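You operate a simulated robot arm through the tools that you are given. There is no shell and no other tool.

Carry out the task below with a simulated robot arm. There is one attempt and no reset: what you move stays moved.

JOB
Connect cart E's plug and air coupling at the docking bay, then throw the clamp lever and open the valve.
Fine: the brake stays on.

It is judged by the outcome, as a careful person would: the job done as asked, and still so three seconds after it is handed in. It fails if anything else is knocked over, pushed out of place, dropped, spilled or broken.

ROBOT AND FRAMES
A 7-joint arm with a two-finger parallel gripper, fixed in place. Base frame: the origin is at the foot of the arm, x ahead of it, y to its left, z up. Lengths are in m, angles in degrees, forces in N, time in s.
With the tool pointing down near the work surface it reaches from about 0.42 to 0.9 m from the base axis. Its first joint turns from -143.0 to 143.0 degrees. Payload 3 kg.
The tool frame sits at the grasp point between the pads (the TCP): z along the fingers, y along the line on which they close. The tips reach 0.03 m beyond it. Largest opening 0.094 m; finger width 0.028, thickness 0.01; the body of the gripper, 0.05 by 0.096 m, starts 0.055 m behind the TCP.
Orientation is that of the tool frame in the base frame, as [roll, pitch, yaw] about the fixed x, y, z axes, in that order (R = Rz(yaw) Ry(pitch) Rx(roll)). With the fingers straight down and closing along the base's y, the tool's x points along the base's -x, its y along +y and its z along -z.

CONTROLS
- The arm moves only by the tool arm_command. Its argument "plan" is a list of rows, each a list of 7 numbers: the shift along the tool's x, y, z in units of 30 mm (1.0 is 30 mm), then the turn, a rotation vector about the tool's x, y, z in units of 4 degrees (1.0 is 4 degrees), then the closure, from 0 (fully open) to 1 (shut). In form: [[tx, ty, tz, ax, ay, az, gripper], ...]. A call has 1 to 20 rows; each row shifts and turns the commanded pose from where the row before left it, along the tool's axes as they then stand. A call with a number of a shift or a turn outside -1 to 1 is refused whole. A row lasts 0.2 s, in which the tool goes at most 0.05 m and 8.6 degrees; a call with a longer step from one row to the next is refused whole, and so is a gripper value outside its range. Where a pose cannot be reached the arm comes as near as it can. A force on the tool above 90 N (or 10 N above the force at the start of the call, whichever is more), or a blocked arm, ends the call early, and 0.2 s more pass. Each finger travels about 0.072 m/s and halts on what it meets, pressing with about 22 N; the grip force reading is that of the motor and also rises with nothing between the fingers. The clock runs only during rows and for 0.2 s after the last one: add rows that do not move to give the fingers time. It gives the time, the measured TCP pose, the force on the tool (base axes), the opening and the grip force at its end, in the units of the frame above (readings bear some noise), with the torque about the TCP (base axes, N m) and any sound that the robot's microphone picked up.
- Cameras (640 x 400 px; columns grow to the right, rows downward): "scene" is fixed at [0.2229, 0.4995, 1.5032]; the picture's right is [-0.70, -0.71, 0.00], its down [-0.53, 0.53, -0.67] and it looks along [0.47, -0.47, -0.75] (base axes); focal length 340 px, centre (320, 200). "wrist" rides on the gripper at [0.076, 0.014, -0.103] in the tool frame; the picture's right is [-0.18, 0.98, 0.00], its down [-0.75, -0.14, -0.64] and it looks along [-0.63, -0.12, 0.77] (tool axes); focal length 243 px, centre (320, 200). There is no depth. A picture from a camera that has moved, and an enlarged one, comes with that camera's place and axes in the base frame and with its lens.
- grab_frame(camera): a new picture of that camera. The clock stands still meanwhile.
- close_up(camera, box): a new picture of the part [left, top, right, bottom] of that camera's present view, enlarged. The clock stands still meanwhile.
- job_done(): hands the job in; it is judged then, once.

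Nothing tells you positions but the pictures and the camera data. Unless the task says otherwise, let go and move clear before handing in.

The tools are called after "Emit:" as name(argument=value, ...) on one line, values as JSON. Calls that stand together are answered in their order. arm_command: Moves the arm, as the interface text tells. Its arguments: {"type":"object","properties":{"plan":{"type":"array","items":{"type":"array","items":{"type":"number"}}}},"required":["plan"]} The other tools are called the same way: grab_frame (camera) takes a picture; close_up (camera, box) takes an enlarged picture of a part of a camera's view; job_done () hands the job in.

At the start:

```text
t: 0.0
position: [0.6511, 0.2641, 1.1234]
tool_rot: [-180.0, 0.0, -180.0]
force: [-0.7, 0.7, 0.8]
ft_torque: [-0.01, 0.02, -0.02]
finger_gap: 0.0937
grip_force: 0.1
```

scene: 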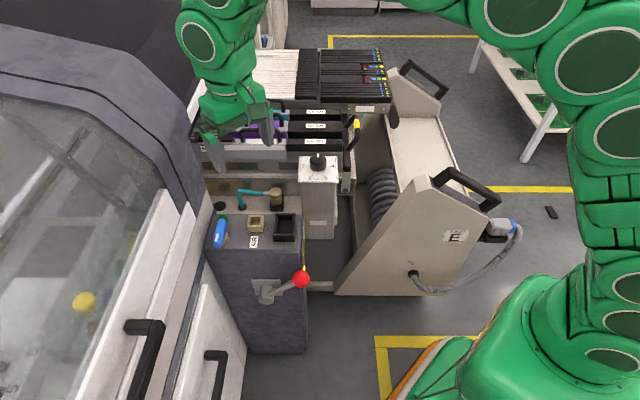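
wrist: 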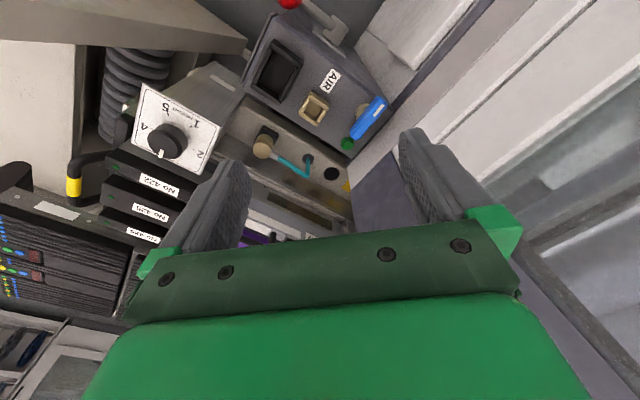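

I see a cart E with a plug at its right side on a grey cable, and a docking bay with an AIR socket, a black socket, a blue valve and a red-balled lever. I'll take enlarged views before moving.

Emit:
close_up(camera="scene", box=[190, 160, 350, 260])

Emit:
close_up(camera="scene", box=[380, 160, 560, 310])

Emit:
close_up(camera="scene", box=[190, 240, 350, 340])

Emit:
close_up(camera="scene", box=[190, 40, 450, 200])

Emit:
close_up(camera="wrist", box=[220, 0, 420, 220])

Emit:
close_up(camera="wrist", box=[0, 0, 240, 240])

```text
4.00 times, centred on (270, 210) of scene
camera zoom: at [0.2229, 0.4995, 1.5032], right [-0.7, -0.71, 0.0], down [-0.53, 0.53, -0.67], along [0.47, -0.47, -0.75], focal length 1361 px, centre (520, 160)
```

zoom: 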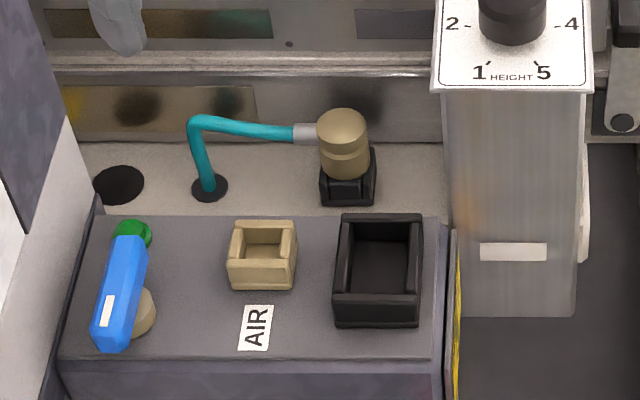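

```text
2.67 times, centred on (470, 235) of scene
camera zoom: at [0.2229, 0.4995, 1.5032], right [-0.7, -0.71, 0.0], down [-0.53, 0.53, -0.67], along [0.47, -0.47, -0.75], focal length 907 px, centre (-80, 107)
```

zoom: 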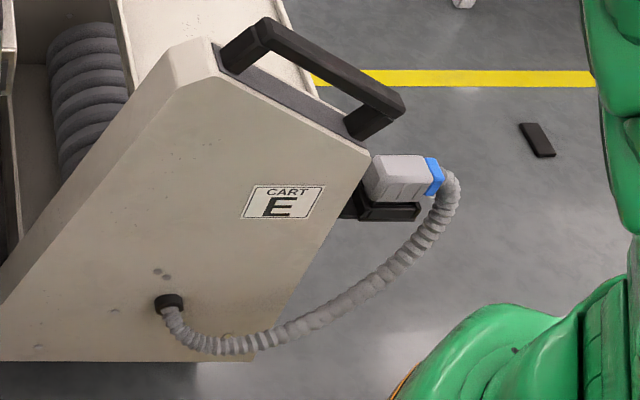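

```text
4.00 times, centred on (270, 290) of scene
camera zoom: at [0.2229, 0.4995, 1.5032], right [-0.7, -0.71, 0.0], down [-0.53, 0.53, -0.67], along [0.47, -0.47, -0.75], focal length 1361 px, centre (520, -160)
```

zoom: 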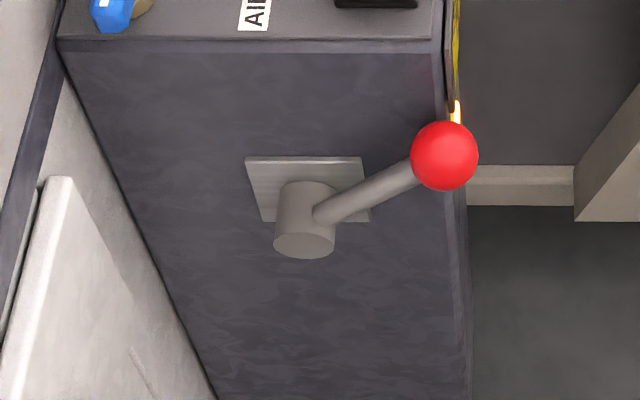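

```text
2.46 times, centred on (320, 120) of scene
camera zoom: at [0.2229, 0.4995, 1.5032], right [-0.7, -0.71, 0.0], down [-0.53, 0.53, -0.67], along [0.47, -0.47, -0.75], focal length 837 px, centre (320, 397)
```

zoom: 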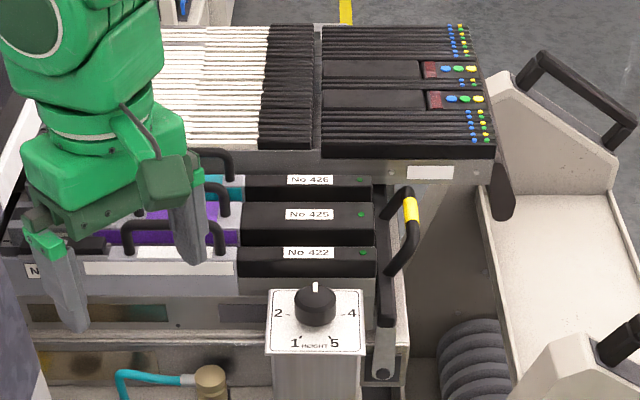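

```text
1.82 times, centred on (320, 110) of wrist
camera zoom: at [0.5753, 0.2803, 1.225], right [0.18, 0.98, 0.0], down [0.75, -0.14, 0.64], along [0.63, -0.12, -0.77], focal length 441 px, centre (320, 364)
```

zoom: 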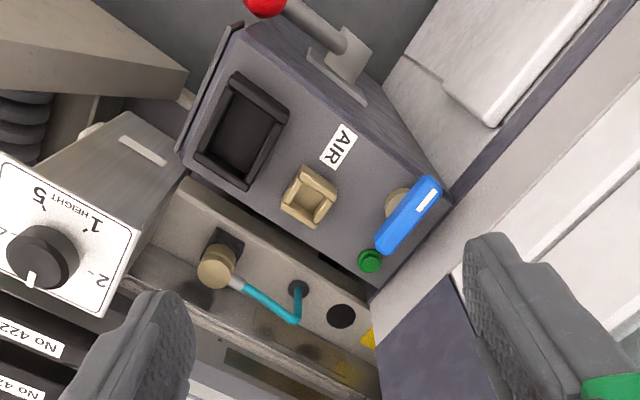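

```text
1.67 times, centred on (120, 120) of wrist
camera zoom: at [0.5753, 0.2803, 1.225], right [0.18, 0.98, 0.0], down [0.75, -0.14, 0.64], along [0.63, -0.12, -0.77], focal length 404 px, centre (653, 333)
```

zoom: 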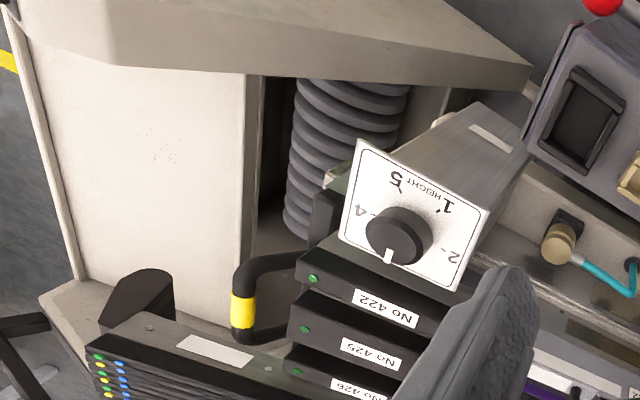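

I've put the AIR socket near (0.71, 0.24, 0.82), the black power socket near (0.65, 0.20, 0.83), and the parked brass coupling near (0.765, 0.134, 0.81). The plug lies somewhere near (0.28, -0.35, 0.65), so I'll zoom in further to understand the details.

Emit:
close_up(camera="scene", box=[245, 180, 305, 220])

Emit:
close_up(camera="scene", box=[205, 205, 265, 255])

Emit:
close_up(camera="scene", box=[470, 200, 540, 250])

Emit:
close_up(camera="scene", box=[265, 205, 315, 250])

Emit:
close_up(camera="scene", box=[240, 260, 320, 310])

Emit:
close_up(camera="wrist", box=[240, 20, 400, 120])

```text
10.00 times, centred on (275, 200) of scene
camera zoom: at [0.2229, 0.4995, 1.5032], right [-0.7, -0.71, 0.0], down [-0.53, 0.53, -0.67], along [0.47, -0.47, -0.75], focal length 3402 px, centre (770, 200)
```

zoom: 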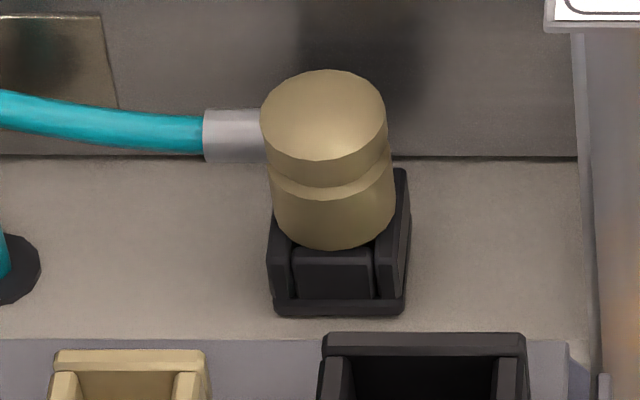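

```text
8.00 times, centred on (235, 230) of scene
camera zoom: at [0.2229, 0.4995, 1.5032], right [-0.7, -0.71, 0.0], down [-0.53, 0.53, -0.67], along [0.47, -0.47, -0.75], focal length 2721 px, centre (1000, -40)
```

zoom: 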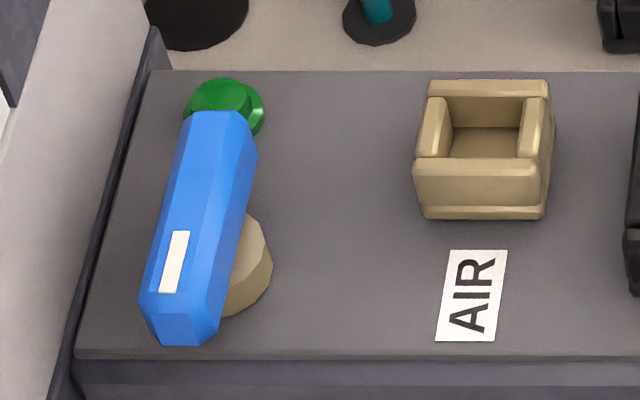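

```text
8.00 times, centred on (505, 225) of scene
camera zoom: at [0.2229, 0.4995, 1.5032], right [-0.7, -0.71, 0.0], down [-0.53, 0.53, -0.67], along [0.47, -0.47, -0.75], focal length 2721 px, centre (-1160, 0)
```

zoom: 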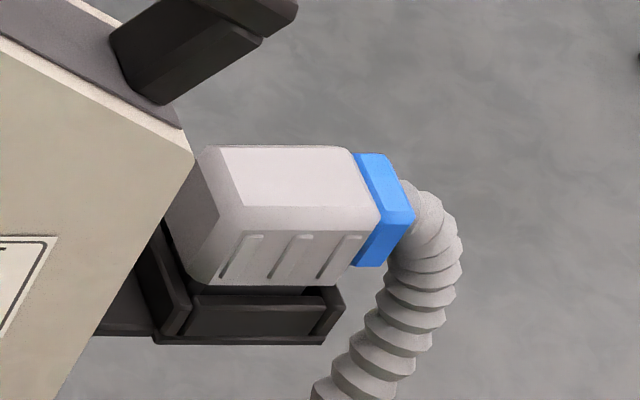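

```text
8.89 times, centred on (290, 228) of scene
camera zoom: at [0.2229, 0.4995, 1.5032], right [-0.7, -0.71, 0.0], down [-0.53, 0.53, -0.67], along [0.47, -0.47, -0.75], focal length 3024 px, centre (587, -44)
```

zoom: 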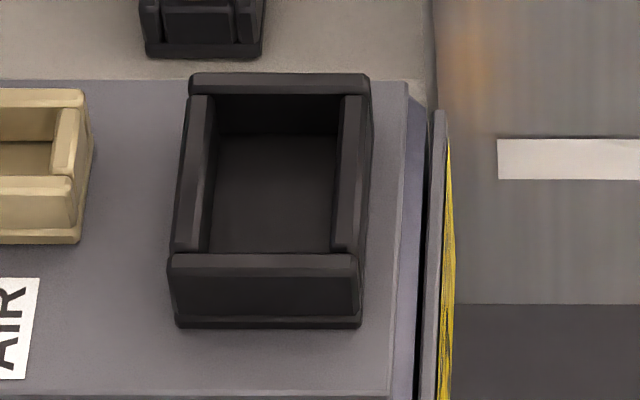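

```text
8.00 times, centred on (280, 285) of scene
camera zoom: at [0.2229, 0.4995, 1.5032], right [-0.7, -0.71, 0.0], down [-0.53, 0.53, -0.67], along [0.47, -0.47, -0.75], focal length 2721 px, centre (640, -480)
```

zoom: 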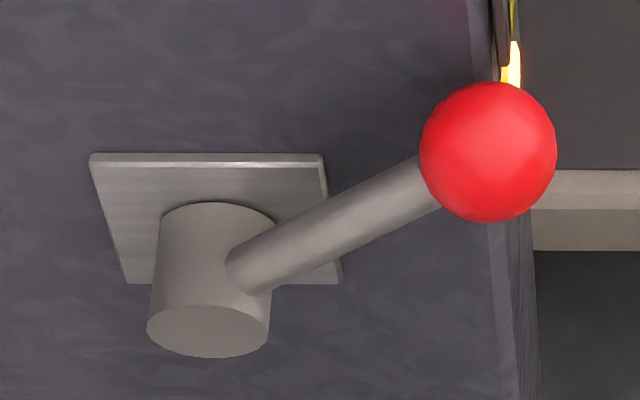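

```text
4.00 times, centred on (320, 70) of wrist
camera zoom: at [0.5753, 0.2803, 1.225], right [0.18, 0.98, 0.0], down [0.75, -0.14, 0.64], along [0.63, -0.12, -0.77], focal length 970 px, centre (320, 720)
```

zoom: 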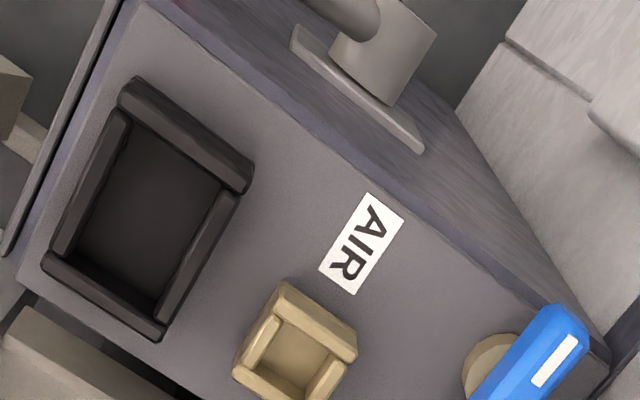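

The parked plug looks like a right-angle type: it sits pointing down in a black holder, with the cable leaving sideways. I'll move high and toward the cart side with the gripper open, then look with the wrist camera.

Emit:
arm_command(plan=[[0.5, -0.93, -0.1, 0, 0, 0, 0], [0.5, -0.93, -0.1, 0, 0, 0, 0], [0.5, -0.93, -0.1, 0, 0, 0, 0], [0.5, -0.93, -0.1, 0, 0, 0, 0], [0.5, -0.93, -0.1, 0, 0, 0, 0], [0.5, -0.93, -0.1, 0, 0, 0, 0], [0.5, -0.93, -0.1, 0, 0, 0, 0], [0.5, -0.93, -0.1, 0, 0, 0, 0], [0.5, -0.93, -0.1, 0, 0, 0, 0], [0.5, -0.93, -0.1, 0, 0, 0, 0], [0.5, -0.93, 0, 0, 0, 0, 0], [0.5, -0.93, 0, 0, 0, 0, 0], [0.5, -0.93, 0, 0, 0, 0, 0]])

```text
t: 2.8
position: [0.4544, -0.0989, 1.1518]
tool_rot: [-180.0, 0.0, -179.9]
force: [0.2, 0.4, -0.2]
ft_torque: [-0.04, -0.03, -0.03]
finger_gap: 0.0937
grip_force: 0.1
```

The arm reached (0.454, -0.099, 1.152). Now I'll take pictures from here.

Emit:
grab_frame(camera="wrist")

Emit:
grab_frame(camera="scene")

```text
taken
camera wrist: at [0.3804, -0.0835, 1.2538], right [0.18, 0.98, 0.0], down [0.75, -0.14, 0.64], along [0.63, -0.12, -0.77], focal length 243 px, centre (320, 200)
```

wrist: 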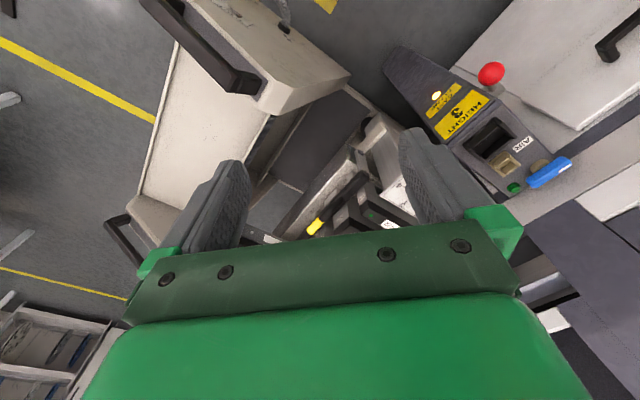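

```text
taken
```

scene: 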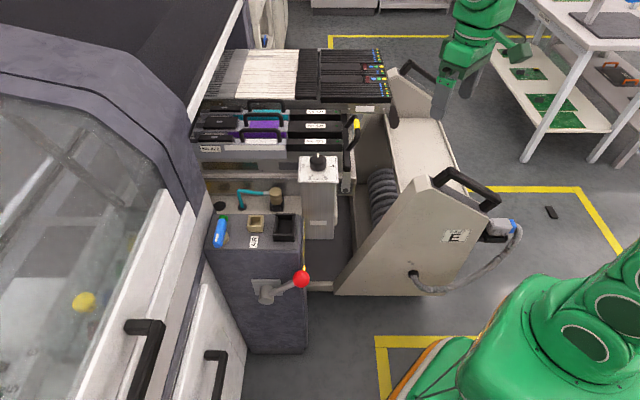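

The side of the bay carries a yellow "HEIGHT 3" label and a lit lamp. I'll check these and the cart's height knob more closely.

Emit:
close_up(camera="wrist", box=[400, 40, 580, 210])

Emit:
close_up(camera="scene", box=[285, 140, 355, 200])

Emit:
close_up(camera="scene", box=[330, 100, 400, 220])

Emit:
close_up(camera="scene", box=[195, 100, 355, 200])

Emit:
close_up(camera="wrist", box=[130, 0, 420, 240])

```text
2.35 times, centred on (490, 125) of wrist
camera zoom: at [0.3804, -0.0835, 1.2538], right [0.18, 0.98, 0.0], down [0.75, -0.14, 0.64], along [0.63, -0.12, -0.77], focal length 571 px, centre (-80, 376)
```

zoom: 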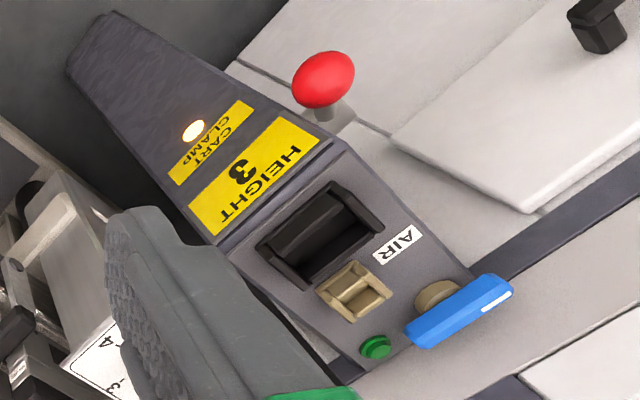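

```text
6.67 times, centred on (320, 170) of scene
camera zoom: at [0.2229, 0.4995, 1.5032], right [-0.7, -0.71, 0.0], down [-0.53, 0.53, -0.67], along [0.47, -0.47, -0.75], focal length 2268 px, centre (320, 400)
```

zoom: 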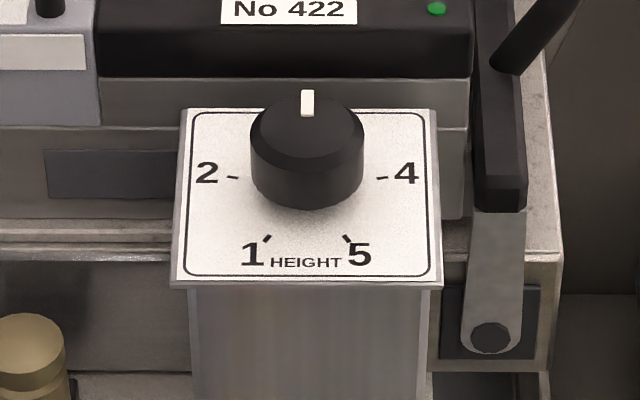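

```text
3.33 times, centred on (365, 160) of scene
camera zoom: at [0.2229, 0.4995, 1.5032], right [-0.7, -0.71, 0.0], down [-0.53, 0.53, -0.67], along [0.47, -0.47, -0.75], focal length 1134 px, centre (170, 333)
```

zoom: 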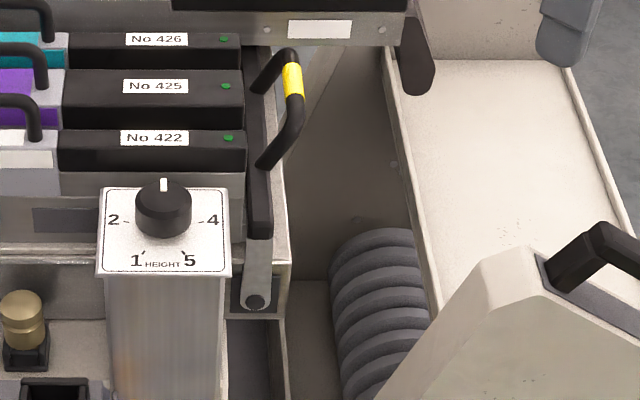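

```text
4.00 times, centred on (275, 150) of scene
camera zoom: at [0.2229, 0.4995, 1.5032], right [-0.7, -0.71, 0.0], down [-0.53, 0.53, -0.67], along [0.47, -0.47, -0.75], focal length 1361 px, centre (500, 400)
```

zoom: 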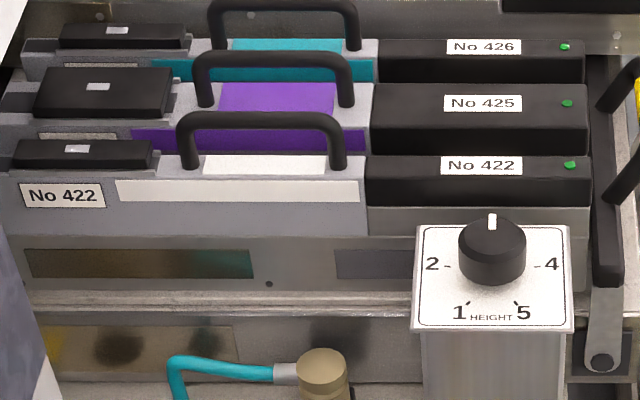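

```text
1.67 times, centred on (275, 120) of wrist
camera zoom: at [0.3804, -0.0835, 1.2538], right [0.18, 0.98, 0.0], down [0.75, -0.14, 0.64], along [0.63, -0.12, -0.77], focal length 404 px, centre (395, 333)
```

zoom: 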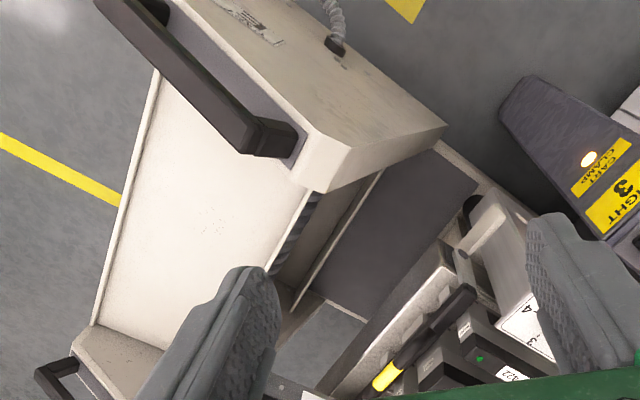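

The knob already points at 3, matching the bay's label, and the clamp lamp is lit. The cart handle top is at about z 0.86, so I'll stay above that while moving over to look at the plug.

Emit:
arm_command(plan=[[0.467, -0.91, 0.15, 0, 0, 0, 0], [0.467, -0.91, 0.15, 0, 0, 0, 0], [0.467, -0.91, 0.15, 0, 0, 0, 0], [0.467, -0.91, 0.15, 0, 0, 0, 0], [0.467, -0.91, 0.15, 0, 0, 0, 0], [0.467, -0.91, 0.15, 0, 0, 0, 0], [0.467, -0.91, 0.15, 0, 0, 0, 0], [0.467, -0.91, 0.15, 0, 0, 0, 0], [0.467, -0.91, 0.15, 0, 0, 0, 0], [0.467, -0.91, 0.15, 0, 0, 0, 0], [0.467, -0.91, 0.15, 0, 0, 0, 0], [0, 0, 0, 0, 0, -1, 0], [0, 0, 0, 0, 0, -1, 0], [0, 0, 0, 0, 0, -1, 0], [0, 0, 0, 0, 0, -1, 0], [0, 0, 0, 0, 0, -1, 0], [0, 0, 0, 0, 0, -1, 0], [0, 0, 0, 0, 0, -1, 0], [0, 0, 0, 0, 0, -1, 0], [0, 0, 0, 0, 0, -1, 0]])

Emit:
grab_frame(camera="wrist")

Emit:
grab_frame(camera="scene")

```text
t: 7.0
position: [0.3015, -0.3984, 1.104]
tool_rot: [179.9, 0.0, -143.9]
force: [-0.3, 0.5, 0.4]
ft_torque: [0.02, 0.0, -0.03]
finger_gap: 0.0944
grip_force: 0.1
```

```text
taken
camera wrist: at [0.2329, -0.4295, 1.2056], right [-0.43, 0.9, 0.0], down [0.69, 0.33, 0.64], along [0.58, 0.28, -0.77], focal length 243 px, centre (320, 200)
```

wrist: 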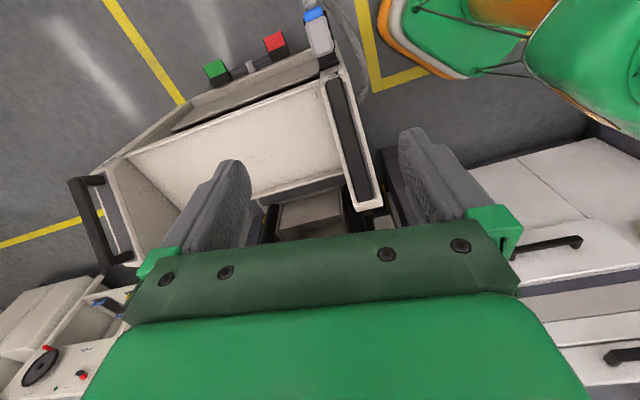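

```text
taken
```

scene: 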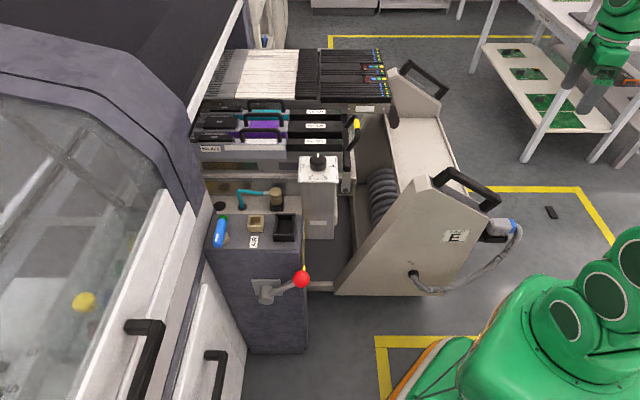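

I can now see the plug near the top of the wrist view, at the end of the cart, beside red and green pedals that must be left alone. I'll zoom in to locate it.

Emit:
close_up(camera="wrist", box=[200, 0, 400, 120])

Emit:
close_up(camera="wrist", box=[280, 0, 380, 70])

```text
3.20 times, centred on (300, 60) of wrist
camera zoom: at [0.2329, -0.4295, 1.2056], right [-0.43, 0.9, 0.0], down [0.69, 0.33, 0.64], along [0.58, 0.28, -0.77], focal length 776 px, centre (384, 648)
```

zoom: 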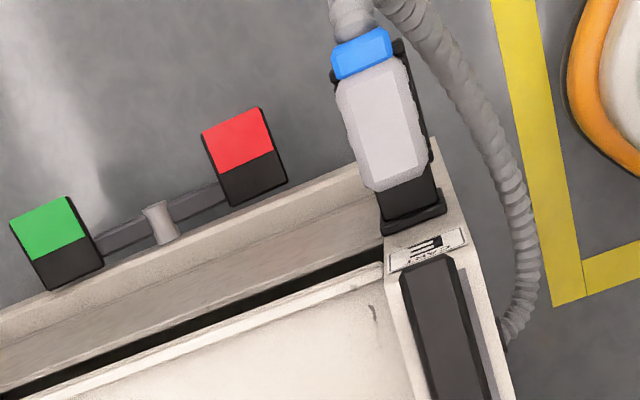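

```text
5.71 times, centred on (330, 35) of wrist
camera zoom: at [0.2329, -0.4295, 1.2056], right [-0.43, 0.9, 0.0], down [0.69, 0.33, 0.64], along [0.58, 0.28, -0.77], focal length 1386 px, centre (263, 1143)
```

zoom: 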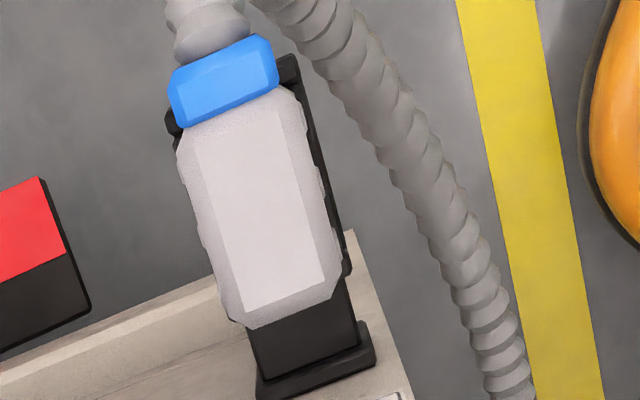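

The plug top is at about (0.289, -0.405, 0.628) with its cable leaving toward 225°, and the cart handle's lower end is near z 0.74. I'll align the tool yaw with it and descend part-way for a closer look.

Emit:
arm_command(plan=[[0, 0, 0, 0, 0, -0.76, 0], [0, 0, 0, 0, 0, -0.76, 0], [0, 0, 0, 0, 0, -0.76, 0], [0.065, 0.013, 1, 0, 0, 0, 0], [0.065, 0.013, 1, 0, 0, 0, 0], [0.065, 0.013, 1, 0, 0, 0, 0], [0.065, 0.013, 1, 0, 0, 0, 0], [0.065, 0.013, 1, 0, 0, 0, 0], [0.065, 0.013, 1, 0, 0, 0, 0], [0.065, 0.013, 1, 0, 0, 0, 0], [0.065, 0.013, 1, 0, 0, 0, 0], [0.065, 0.013, 1, 0, 0, 0, 0], [0.065, 0.013, 1, 0, 0, 0, 0], [0, 0, 0, 0, 0, 0, 0]])

Emit:
grab_frame(camera="wrist")

Emit:
grab_frame(camera="scene")

```text
t: 10.0
position: [0.2847, -0.4092, 0.803]
tool_rot: [179.9, 0.0, -135.0]
force: [-0.6, 0.2, -0.1]
ft_torque: [0.0, 0.01, 0.0]
finger_gap: 0.0941
grip_force: 0.1
```

```text
taken
camera wrist: at [0.2219, -0.4519, 0.9064], right [-0.57, 0.82, 0.0], down [0.63, 0.43, 0.64], along [0.53, 0.36, -0.77], focal length 243 px, centre (320, 200)
```

wrist: 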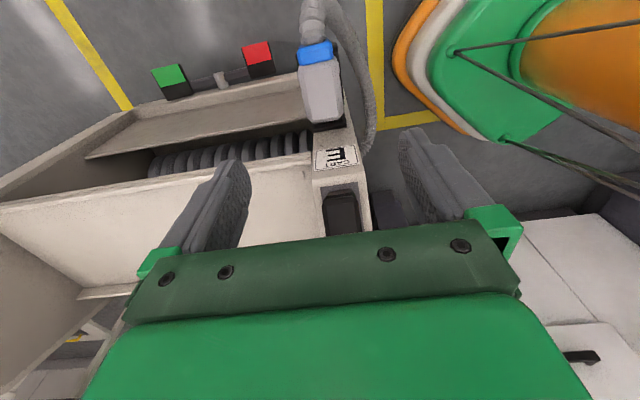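

```text
taken
```

scene: 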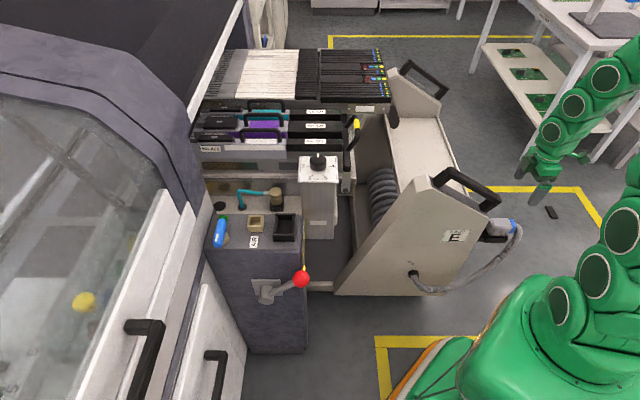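

The view from above the plug is clear now. I'll zoom in to refine its position and orientation.

Emit:
close_up(camera="wrist", box=[270, 0, 400, 140])

Emit:
close_up(camera="wrist", box=[280, 30, 360, 130])

```text
2.86 times, centred on (335, 70) of wrist
camera zoom: at [0.2219, -0.4519, 0.9064], right [-0.57, 0.82, 0.0], down [0.63, 0.43, 0.64], along [0.53, 0.36, -0.77], focal length 693 px, centre (277, 571)
```

zoom: 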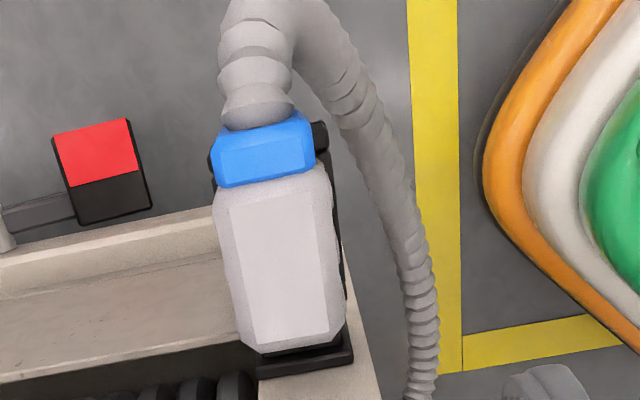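

```text
4.00 times, centred on (320, 80) of wrist
camera zoom: at [0.2219, -0.4519, 0.9064], right [-0.57, 0.82, 0.0], down [0.63, 0.43, 0.64], along [0.53, 0.36, -0.77], focal length 970 px, centre (320, 680)
```

zoom: 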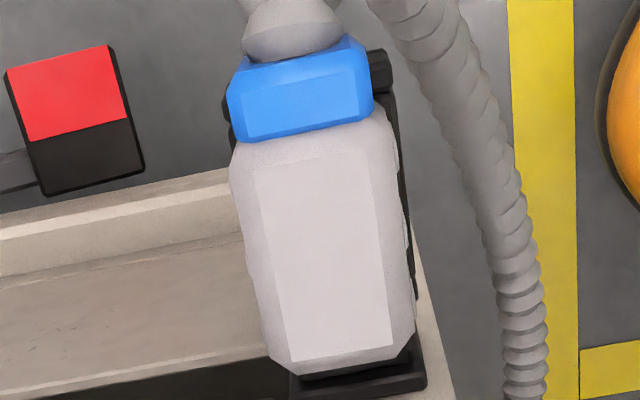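

The plug's top face is about 51 × 30 mm, aligned with the tool axes and centred within 4 mm of the TCP, at about z 0.632. I'll descend until the tips are level with its top and check.

Emit:
arm_command(plan=[[0, 0.008, 0.93, 0, 0, 0, 0], [0, 0.008, 0.93, 0, 0, 0, 0], [0, 0.008, 0.93, 0, 0, 0, 0], [0, 0.008, 0.93, 0, 0, 0, 0], [0, 0.008, 0.93, 0, 0, 0, 0], [0, 0, 0, 0, 0, 0, 0]])

Emit:
grab_frame(camera="wrist")

Emit:
close_up(camera="scene", box=[420, 120, 600, 270])

```text
t: 11.4
position: [0.2838, -0.4079, 0.6638]
tool_rot: [-180.0, -0.1, -134.9]
force: [-0.4, 0.4, 0.4]
ft_torque: [0.04, 0.01, 0.02]
finger_gap: 0.094
grip_force: 0.1
```

```text
taken
camera wrist: at [0.2202, -0.4513, 0.7658], right [-0.57, 0.82, 0.0], down [0.63, 0.43, 0.64], along [0.53, 0.36, -0.77], focal length 243 px, centre (320, 200)
```

wrist: 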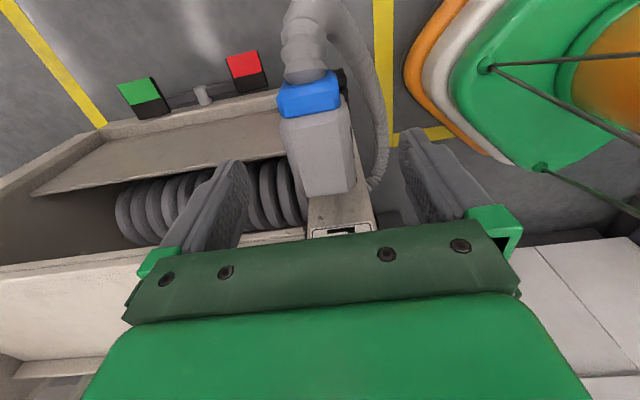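

```text
2.67 times, centred on (510, 195) of scene
camera zoom: at [0.2229, 0.4995, 1.5032], right [-0.7, -0.71, 0.0], down [-0.53, 0.53, -0.67], along [0.47, -0.47, -0.75], focal length 907 px, centre (-187, 213)
```

zoom: 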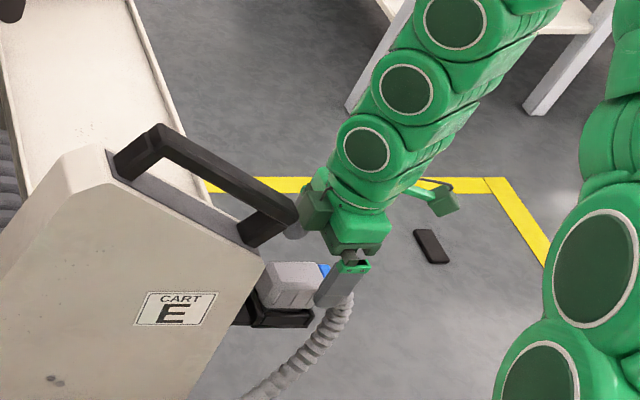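

I'm level with the top of the plug. I'll zoom in to verify the alignment before the final descent.

Emit:
close_up(camera="wrist", box=[230, 60, 410, 240])

Emit:
close_up(camera="scene", box=[470, 170, 570, 250])

```text
2.22 times, centred on (320, 150) of wrist
camera zoom: at [0.2202, -0.4513, 0.7658], right [-0.57, 0.82, 0.0], down [0.63, 0.43, 0.64], along [0.53, 0.36, -0.77], focal length 539 px, centre (320, 311)
```

zoom: 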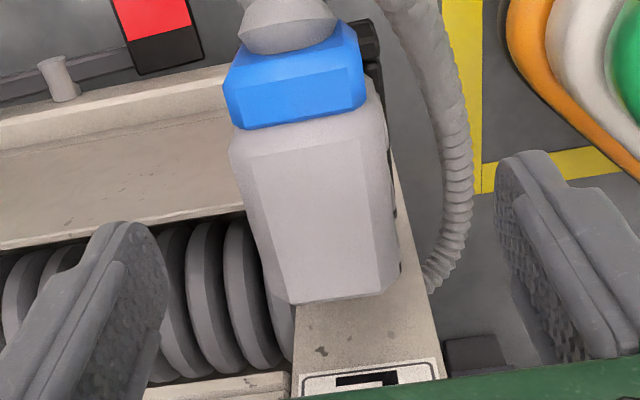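

```text
5.00 times, centred on (520, 210) of scene
camera zoom: at [0.2229, 0.4995, 1.5032], right [-0.7, -0.71, 0.0], down [-0.53, 0.53, -0.67], along [0.47, -0.47, -0.75], focal length 1701 px, centre (-680, 150)
```

zoom: 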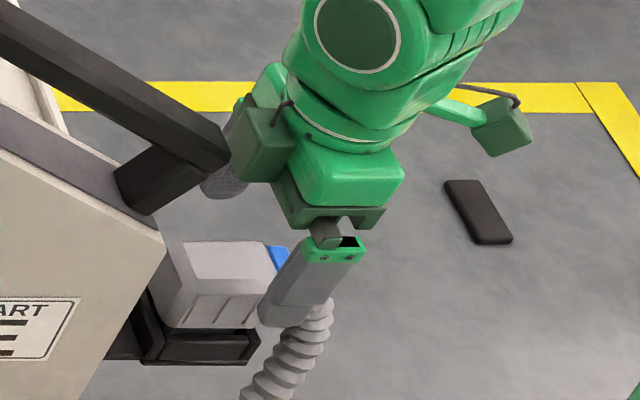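

The wrist view puts the plug centred within about 4 mm lengthwise and 1 mm across. I'll descend the last 45 mm, keeping the tips above the holder walls.

Emit:
arm_command(plan=[[-0.03, -0.02, 0.5, 0, 0, 0, 0], [-0.03, -0.02, 0.5, 0, 0, 0, 0], [0, 0, 0.48, 0, 0, 0, 0], [0, 0, 0, 0, 0, 0, 0]])

Emit:
close_up(camera="wrist", box=[200, 60, 440, 260])

Emit:
close_up(camera="scene", box=[470, 180, 550, 250])

```text
t: 12.4
position: [0.2838, -0.4082, 0.6187]
tool_rot: [179.9, 0.1, -134.8]
force: [-0.2, 0.3, -0.3]
ft_torque: [-0.04, -0.01, 0.0]
finger_gap: 0.094
grip_force: 0.0
```

```text
2.00 times, centred on (320, 160) of wrist
camera zoom: at [0.2217, -0.4506, 0.721], right [-0.57, 0.82, 0.0], down [0.63, 0.43, 0.64], along [0.53, 0.36, -0.77], focal length 485 px, centre (320, 280)
```

zoom: 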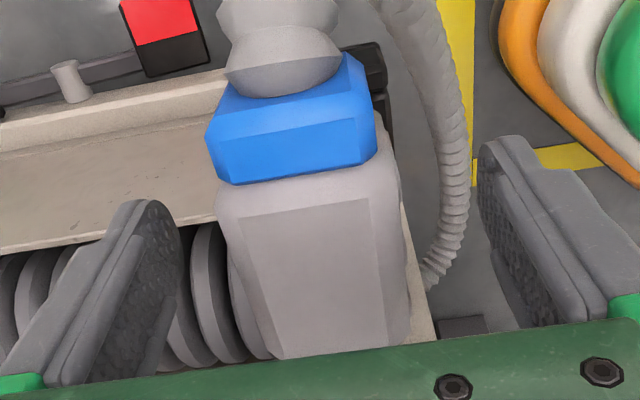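

```text
5.71 times, centred on (510, 215) of scene
camera zoom: at [0.2229, 0.4995, 1.5032], right [-0.7, -0.71, 0.0], down [-0.53, 0.53, -0.67], along [0.47, -0.47, -0.75], focal length 1944 px, centre (-766, 114)
```

zoom: 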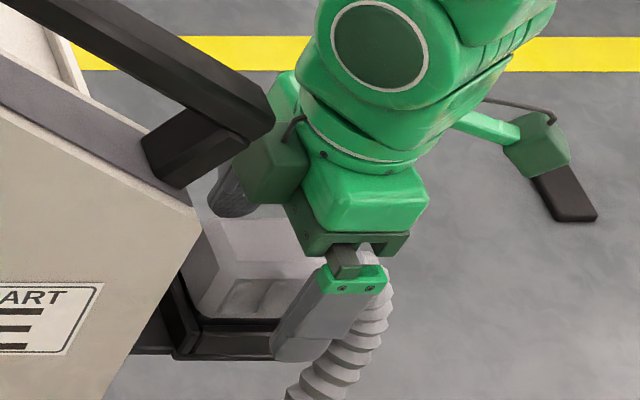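

The fingers straddle the plug body well. Closing now.

Emit:
arm_command(plan=[[0, 0, 0, 0, 0, 0, 1], [0, 0, 0, 0, 0, 0, 1], [0, 0, 0, 0, 0, 0, 1], [0, 0, 0, 0, 0, 0, 1]])

Emit:
grab_frame(camera="wrist")

Emit:
close_up(camera="scene", box=[400, 170, 560, 310])

```text
t: 13.4
position: [0.2845, -0.4072, 0.6189]
tool_rot: [-180.0, -0.1, -134.8]
force: [-0.3, -1.6, 2.0]
ft_torque: [0.0, -0.03, 0.02]
finger_gap: 0.0483
grip_force: 22.2
```

```text
taken
camera wrist: at [0.2216, -0.4504, 0.721], right [-0.57, 0.82, 0.0], down [0.63, 0.43, 0.64], along [0.53, 0.36, -0.77], focal length 243 px, centre (320, 200)
```

wrist: 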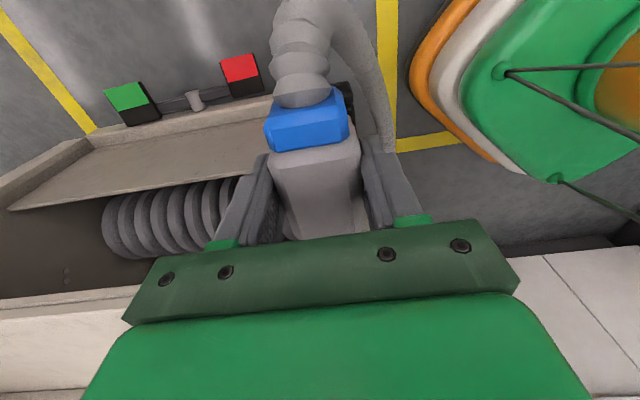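

```text
2.86 times, centred on (480, 240) of scene
camera zoom: at [0.2229, 0.4995, 1.5032], right [-0.7, -0.71, 0.0], down [-0.53, 0.53, -0.67], along [0.47, -0.47, -0.75], focal length 972 px, centre (-137, 86)
```

zoom: 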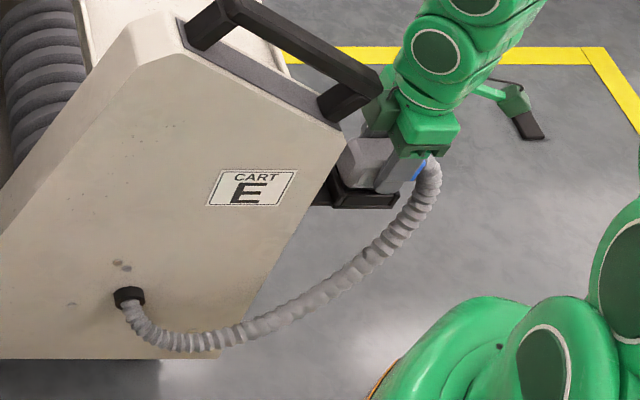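

The plug is held at 48 mm gap with 22 N. Now I'll lift it straight up gently and check forces.

Emit:
arm_command(plan=[[0, 0, -0.3, 0, 0, 0, 1], [0, 0, -0.3, 0, 0, 0, 1], [0, 0, -0.3, 0, 0, 0, 1], [0, 0, -0.4, 0, 0, 0, 1], [0, 0, -0.5, 0, 0, 0, 1], [0, 0, 0, 0, 0, 0, 1]])

Emit:
grab_frame(camera="wrist")

Emit:
close_up(camera="scene", box=[400, 150, 560, 290])

```text
t: 14.8
position: [0.2854, -0.4084, 0.6725]
tool_rot: [-179.9, -0.1, -135.0]
force: [0.2, -0.1, -1.8]
ft_torque: [-0.03, 0.02, 0.02]
finger_gap: 0.0483
grip_force: 21.8
```

```text
taken
camera wrist: at [0.2223, -0.4506, 0.7748], right [-0.57, 0.82, 0.0], down [0.63, 0.43, 0.64], along [0.53, 0.36, -0.77], focal length 243 px, centre (320, 200)
```

wrist: 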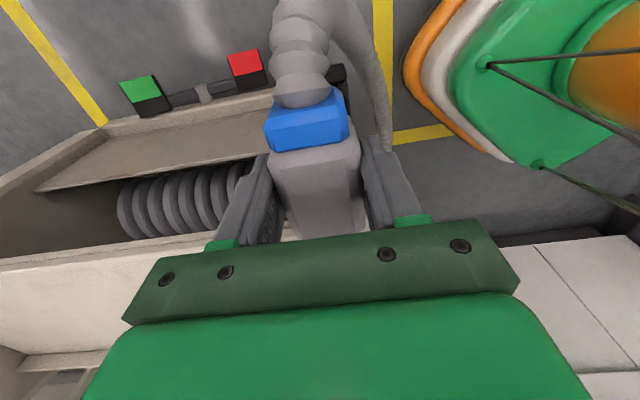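

```text
2.86 times, centred on (480, 220) of scene
camera zoom: at [0.2229, 0.4995, 1.5032], right [-0.7, -0.71, 0.0], down [-0.53, 0.53, -0.67], along [0.47, -0.47, -0.75], focal length 972 px, centre (-137, 143)
```

zoom: 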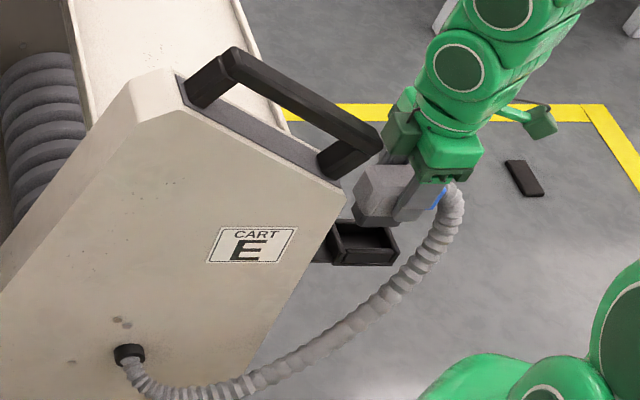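

The plug came free of its holder with only about 2 N, and the cable is trailing properly. I'll lift it clear of the cart handle.

Emit:
arm_command(plan=[[0, 0, -0.6, 0, 0, 0, 1], [0, 0, -0.9, 0, 0, 0, 1], [0, 0, -0.9, 0, 0, 0, 1], [0, 0, -0.9, 0, 0, 0, 1], [0, 0, -0.9, 0, 0, 0, 1], [0, 0, -0.9, 0, 0, 0, 1], [0, 0, -0.9, 0, 0, 0, 1], [0, 0, -0.9, 0, 0, 0, 1], [0, 0, -0.9, 0, 0, 0, 1], [0, 0, -0.9, 0, 0, 0, 1], [0, 0, -0.9, 0, 0, 0, 1], [0, 0, -0.9, 0, 0, 0, 1], [0, 0, 0, 0, 0, 0, 1]])

Emit:
grab_frame(camera="wrist")

Emit:
grab_frame(camera="scene")

```text
t: 17.6
position: [0.2865, -0.4089, 0.9858]
tool_rot: [-179.9, 0.0, -135.0]
force: [0.1, -0.3, -2.9]
ft_torque: [0.01, 0.01, 0.01]
finger_gap: 0.0482
grip_force: 22.0
```

```text
taken
camera wrist: at [0.2237, -0.4516, 1.0881], right [-0.57, 0.82, 0.0], down [0.63, 0.43, 0.64], along [0.53, 0.36, -0.77], focal length 243 px, centre (320, 200)
```

wrist: 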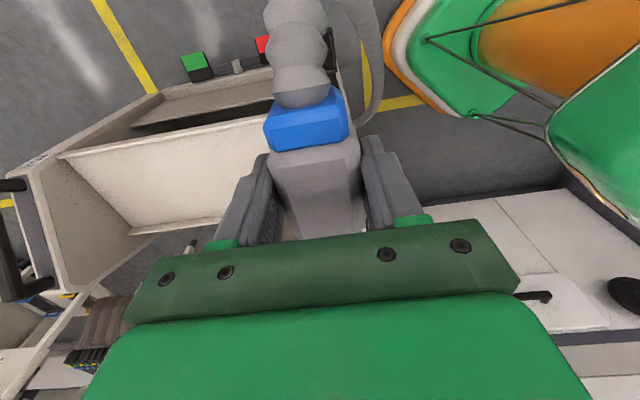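

```text
taken
```

scene: 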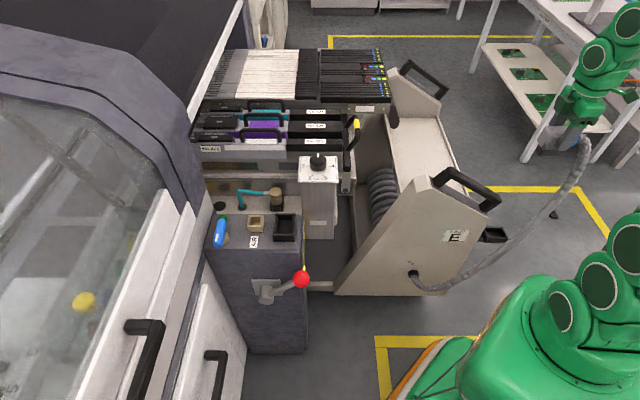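

The plug hangs clear with light cable tension (about 3 N). Next I'll swing it toward the bay while turning the tool 80° clockwise so the cable stays on the near side of the cart.

Emit:
arm_command(plan=[[-0.415, 0.148, 0, 0, 0, 1, 1], [-0.404, 0.177, 0, 0, 0, 1, 1], [-0.391, 0.204, 0, 0, 0, 1, 1], [-0.376, 0.231, 0, 0, 0, 1, 1], [-0.359, 0.257, 0, 0, 0, 1, 1], [-0.34, 0.281, 0, 0, 0, 1, 1], [-0.319, 0.304, 0, 0, 0, 1, 1], [-0.297, 0.326, 0, 0, 0, 1, 1], [-0.274, 0.346, 0, 0, 0, 1, 1], [-0.249, 0.364, 0, 0, 0, 1, 1], [-0.223, 0.38, 0, 0, 0, 1, 1], [-0.196, 0.395, 0, 0, 0, 1, 1], [-0.168, 0.408, 0, 0, 0, 1, 1], [-0.139, 0.418, 0, 0, 0, 1, 1], [-0.11, 0.427, 0, 0, 0, 1, 1], [-0.08, 0.434, 0, 0, 0, 1, 1], [-0.049, 0.438, 0, 0, 0, 1, 1], [-0.018, 0.441, 0, 0, 0, 1, 1], [0.012, 0.441, 0, 0, 0, 1, 1], [0.043, 0.439, 0, 0, 0, 1, 1]])

Emit:
grab_frame(camera="wrist")

Emit:
grab_frame(camera="scene")

```text
t: 21.8
position: [0.4001, -0.1698, 0.9877]
tool_rot: [180.0, 0.0, 145.1]
force: [-0.5, -1.3, -2.9]
ft_torque: [0.01, 0.02, -0.03]
finger_gap: 0.0487
grip_force: 21.9
```

```text
taken
camera wrist: at [0.3474, -0.1126, 1.0897], right [0.71, 0.7, 0.0], down [0.54, -0.55, 0.64], along [0.45, -0.46, -0.77], focal length 243 px, centre (320, 200)
```

wrist: 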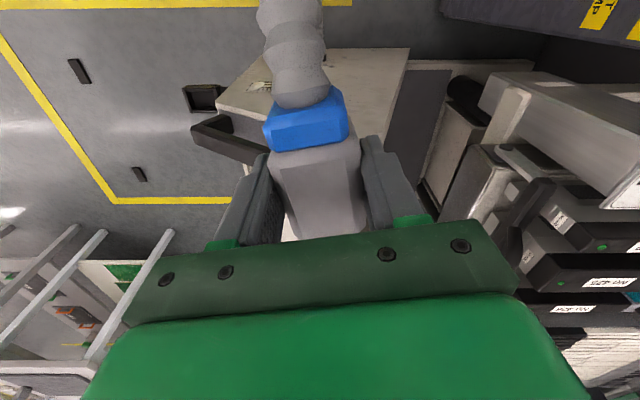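

```text
taken
```

scene: 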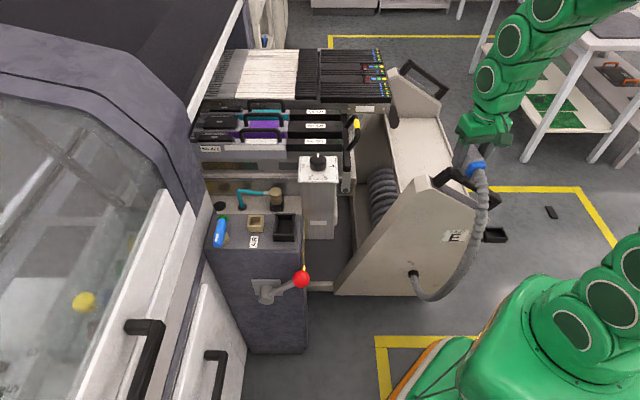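

The plug is following well, cable tension is low, and the yaw is 145°. I'll continue toward the bay, stopping to the right of the socket so the wrist camera can see it next to the plug.

Emit:
arm_command(plan=[[0.161, 0.924, 0, 0, 0, 0.21, 1], [0.175, 0.922, 0, 0, 0, 0.21, 1], [0.188, 0.919, 0, 0, 0, 0.21, 1], [0.202, 0.916, 0, 0, 0, 0.21, 1], [0.215, 0.913, 0, 0, 0, 0.21, 1], [0.229, 0.91, 0, 0, 0, 0.21, 1], [0.242, 0.906, 0, 0, 0, 0.21, 1], [0.255, 0.903, 0, 0, 0, 0.21, 1], [0.268, 0.899, 0, 0, 0, 0.21, 1], [0.281, 0.895, 0, 0, 0, 0.21, 1], [0.295, 0.891, 0, 0, 0, 0.21, 1], [0.308, 0.886, 0, 0, 0, 0.21, 1], [0, 0, 0, 0, 0, 0, 1]])

Emit:
grab_frame(camera="wrist")

Emit:
grab_frame(camera="scene")

```text
t: 24.6
position: [0.5433, 0.1375, 0.9879]
tool_rot: [180.0, 0.0, 135.0]
force: [0.2, -0.2, -2.3]
ft_torque: [0.02, 0.01, -0.03]
finger_gap: 0.0483
grip_force: 21.5
```

```text
taken
camera wrist: at [0.5004, 0.2027, 1.0897], right [0.82, 0.57, 0.0], down [0.43, -0.63, 0.64], along [0.36, -0.53, -0.77], focal length 243 px, centre (320, 200)
```

wrist: 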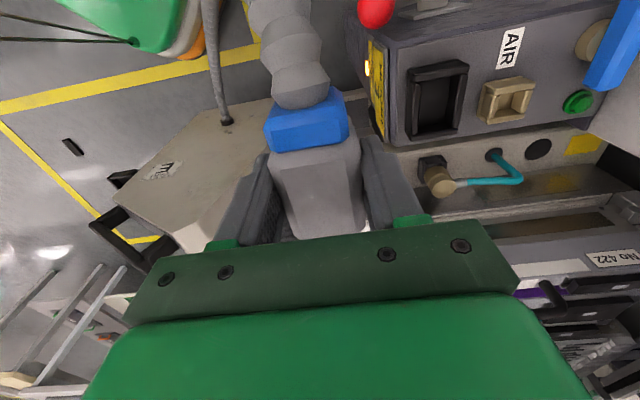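

```text
taken
```

scene: 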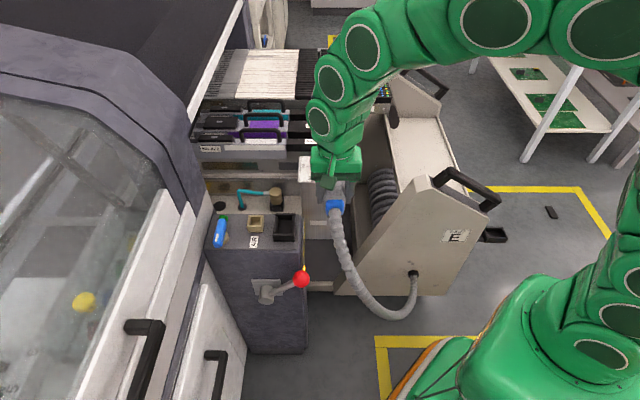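

I have a clean view of the sockets next to the plug now. I'll zoom in to measure the socket, the plug and its underside.

Emit:
close_up(camera="wrist", box=[360, 20, 560, 160])

Emit:
close_up(camera="wrist", box=[240, 60, 400, 250])

Emit:
close_up(camera="scene", box=[260, 140, 380, 260])

Emit:
close_up(camera="scene", box=[305, 150, 365, 220])

```text
2.86 times, centred on (460, 90) of wrist
camera zoom: at [0.5004, 0.2027, 1.0897], right [0.82, 0.57, 0.0], down [0.43, -0.63, 0.64], along [0.36, -0.53, -0.77], focal length 693 px, centre (-80, 514)
```

zoom: 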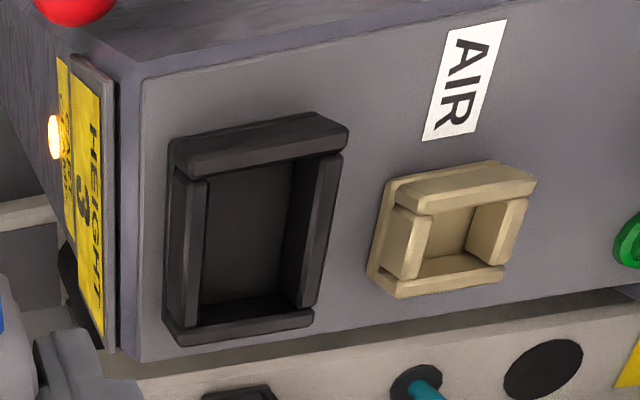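

```text
2.11 times, centred on (320, 155) of wrist
camera zoom: at [0.5004, 0.2027, 1.0897], right [0.82, 0.57, 0.0], down [0.43, -0.63, 0.64], along [0.36, -0.53, -0.77], focal length 511 px, centre (320, 295)
```

zoom: 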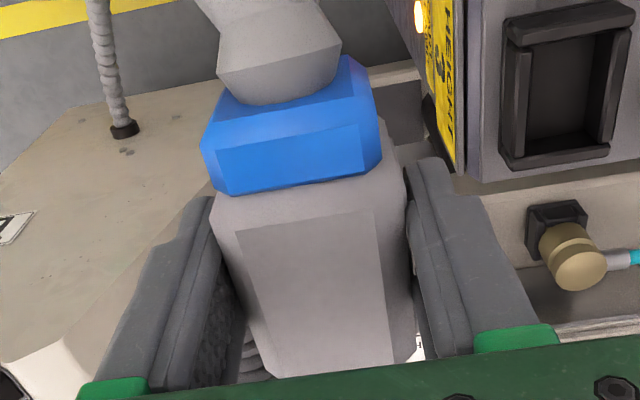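

```text
3.33 times, centred on (320, 200) of scene
camera zoom: at [0.2229, 0.4995, 1.5032], right [-0.7, -0.71, 0.0], down [-0.53, 0.53, -0.67], along [0.47, -0.47, -0.75], focal length 1134 px, centre (320, 200)
```

zoom: 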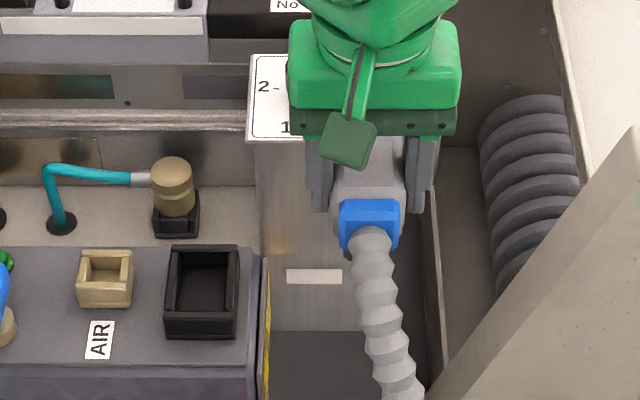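

```text
5.71 times, centred on (335, 185) of scene
camera zoom: at [0.2229, 0.4995, 1.5032], right [-0.7, -0.71, 0.0], down [-0.53, 0.53, -0.67], along [0.47, -0.47, -0.75], focal length 1944 px, centre (234, 286)
```

zoom: 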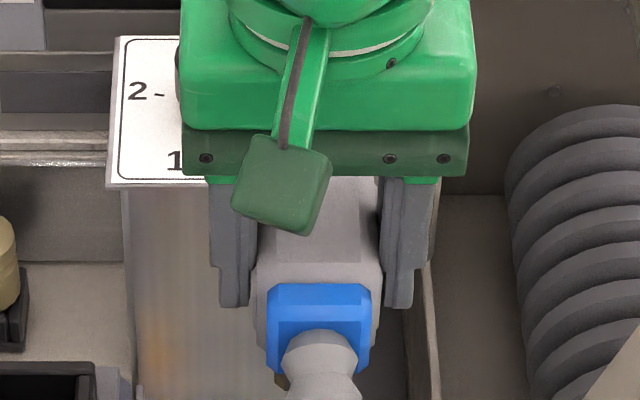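

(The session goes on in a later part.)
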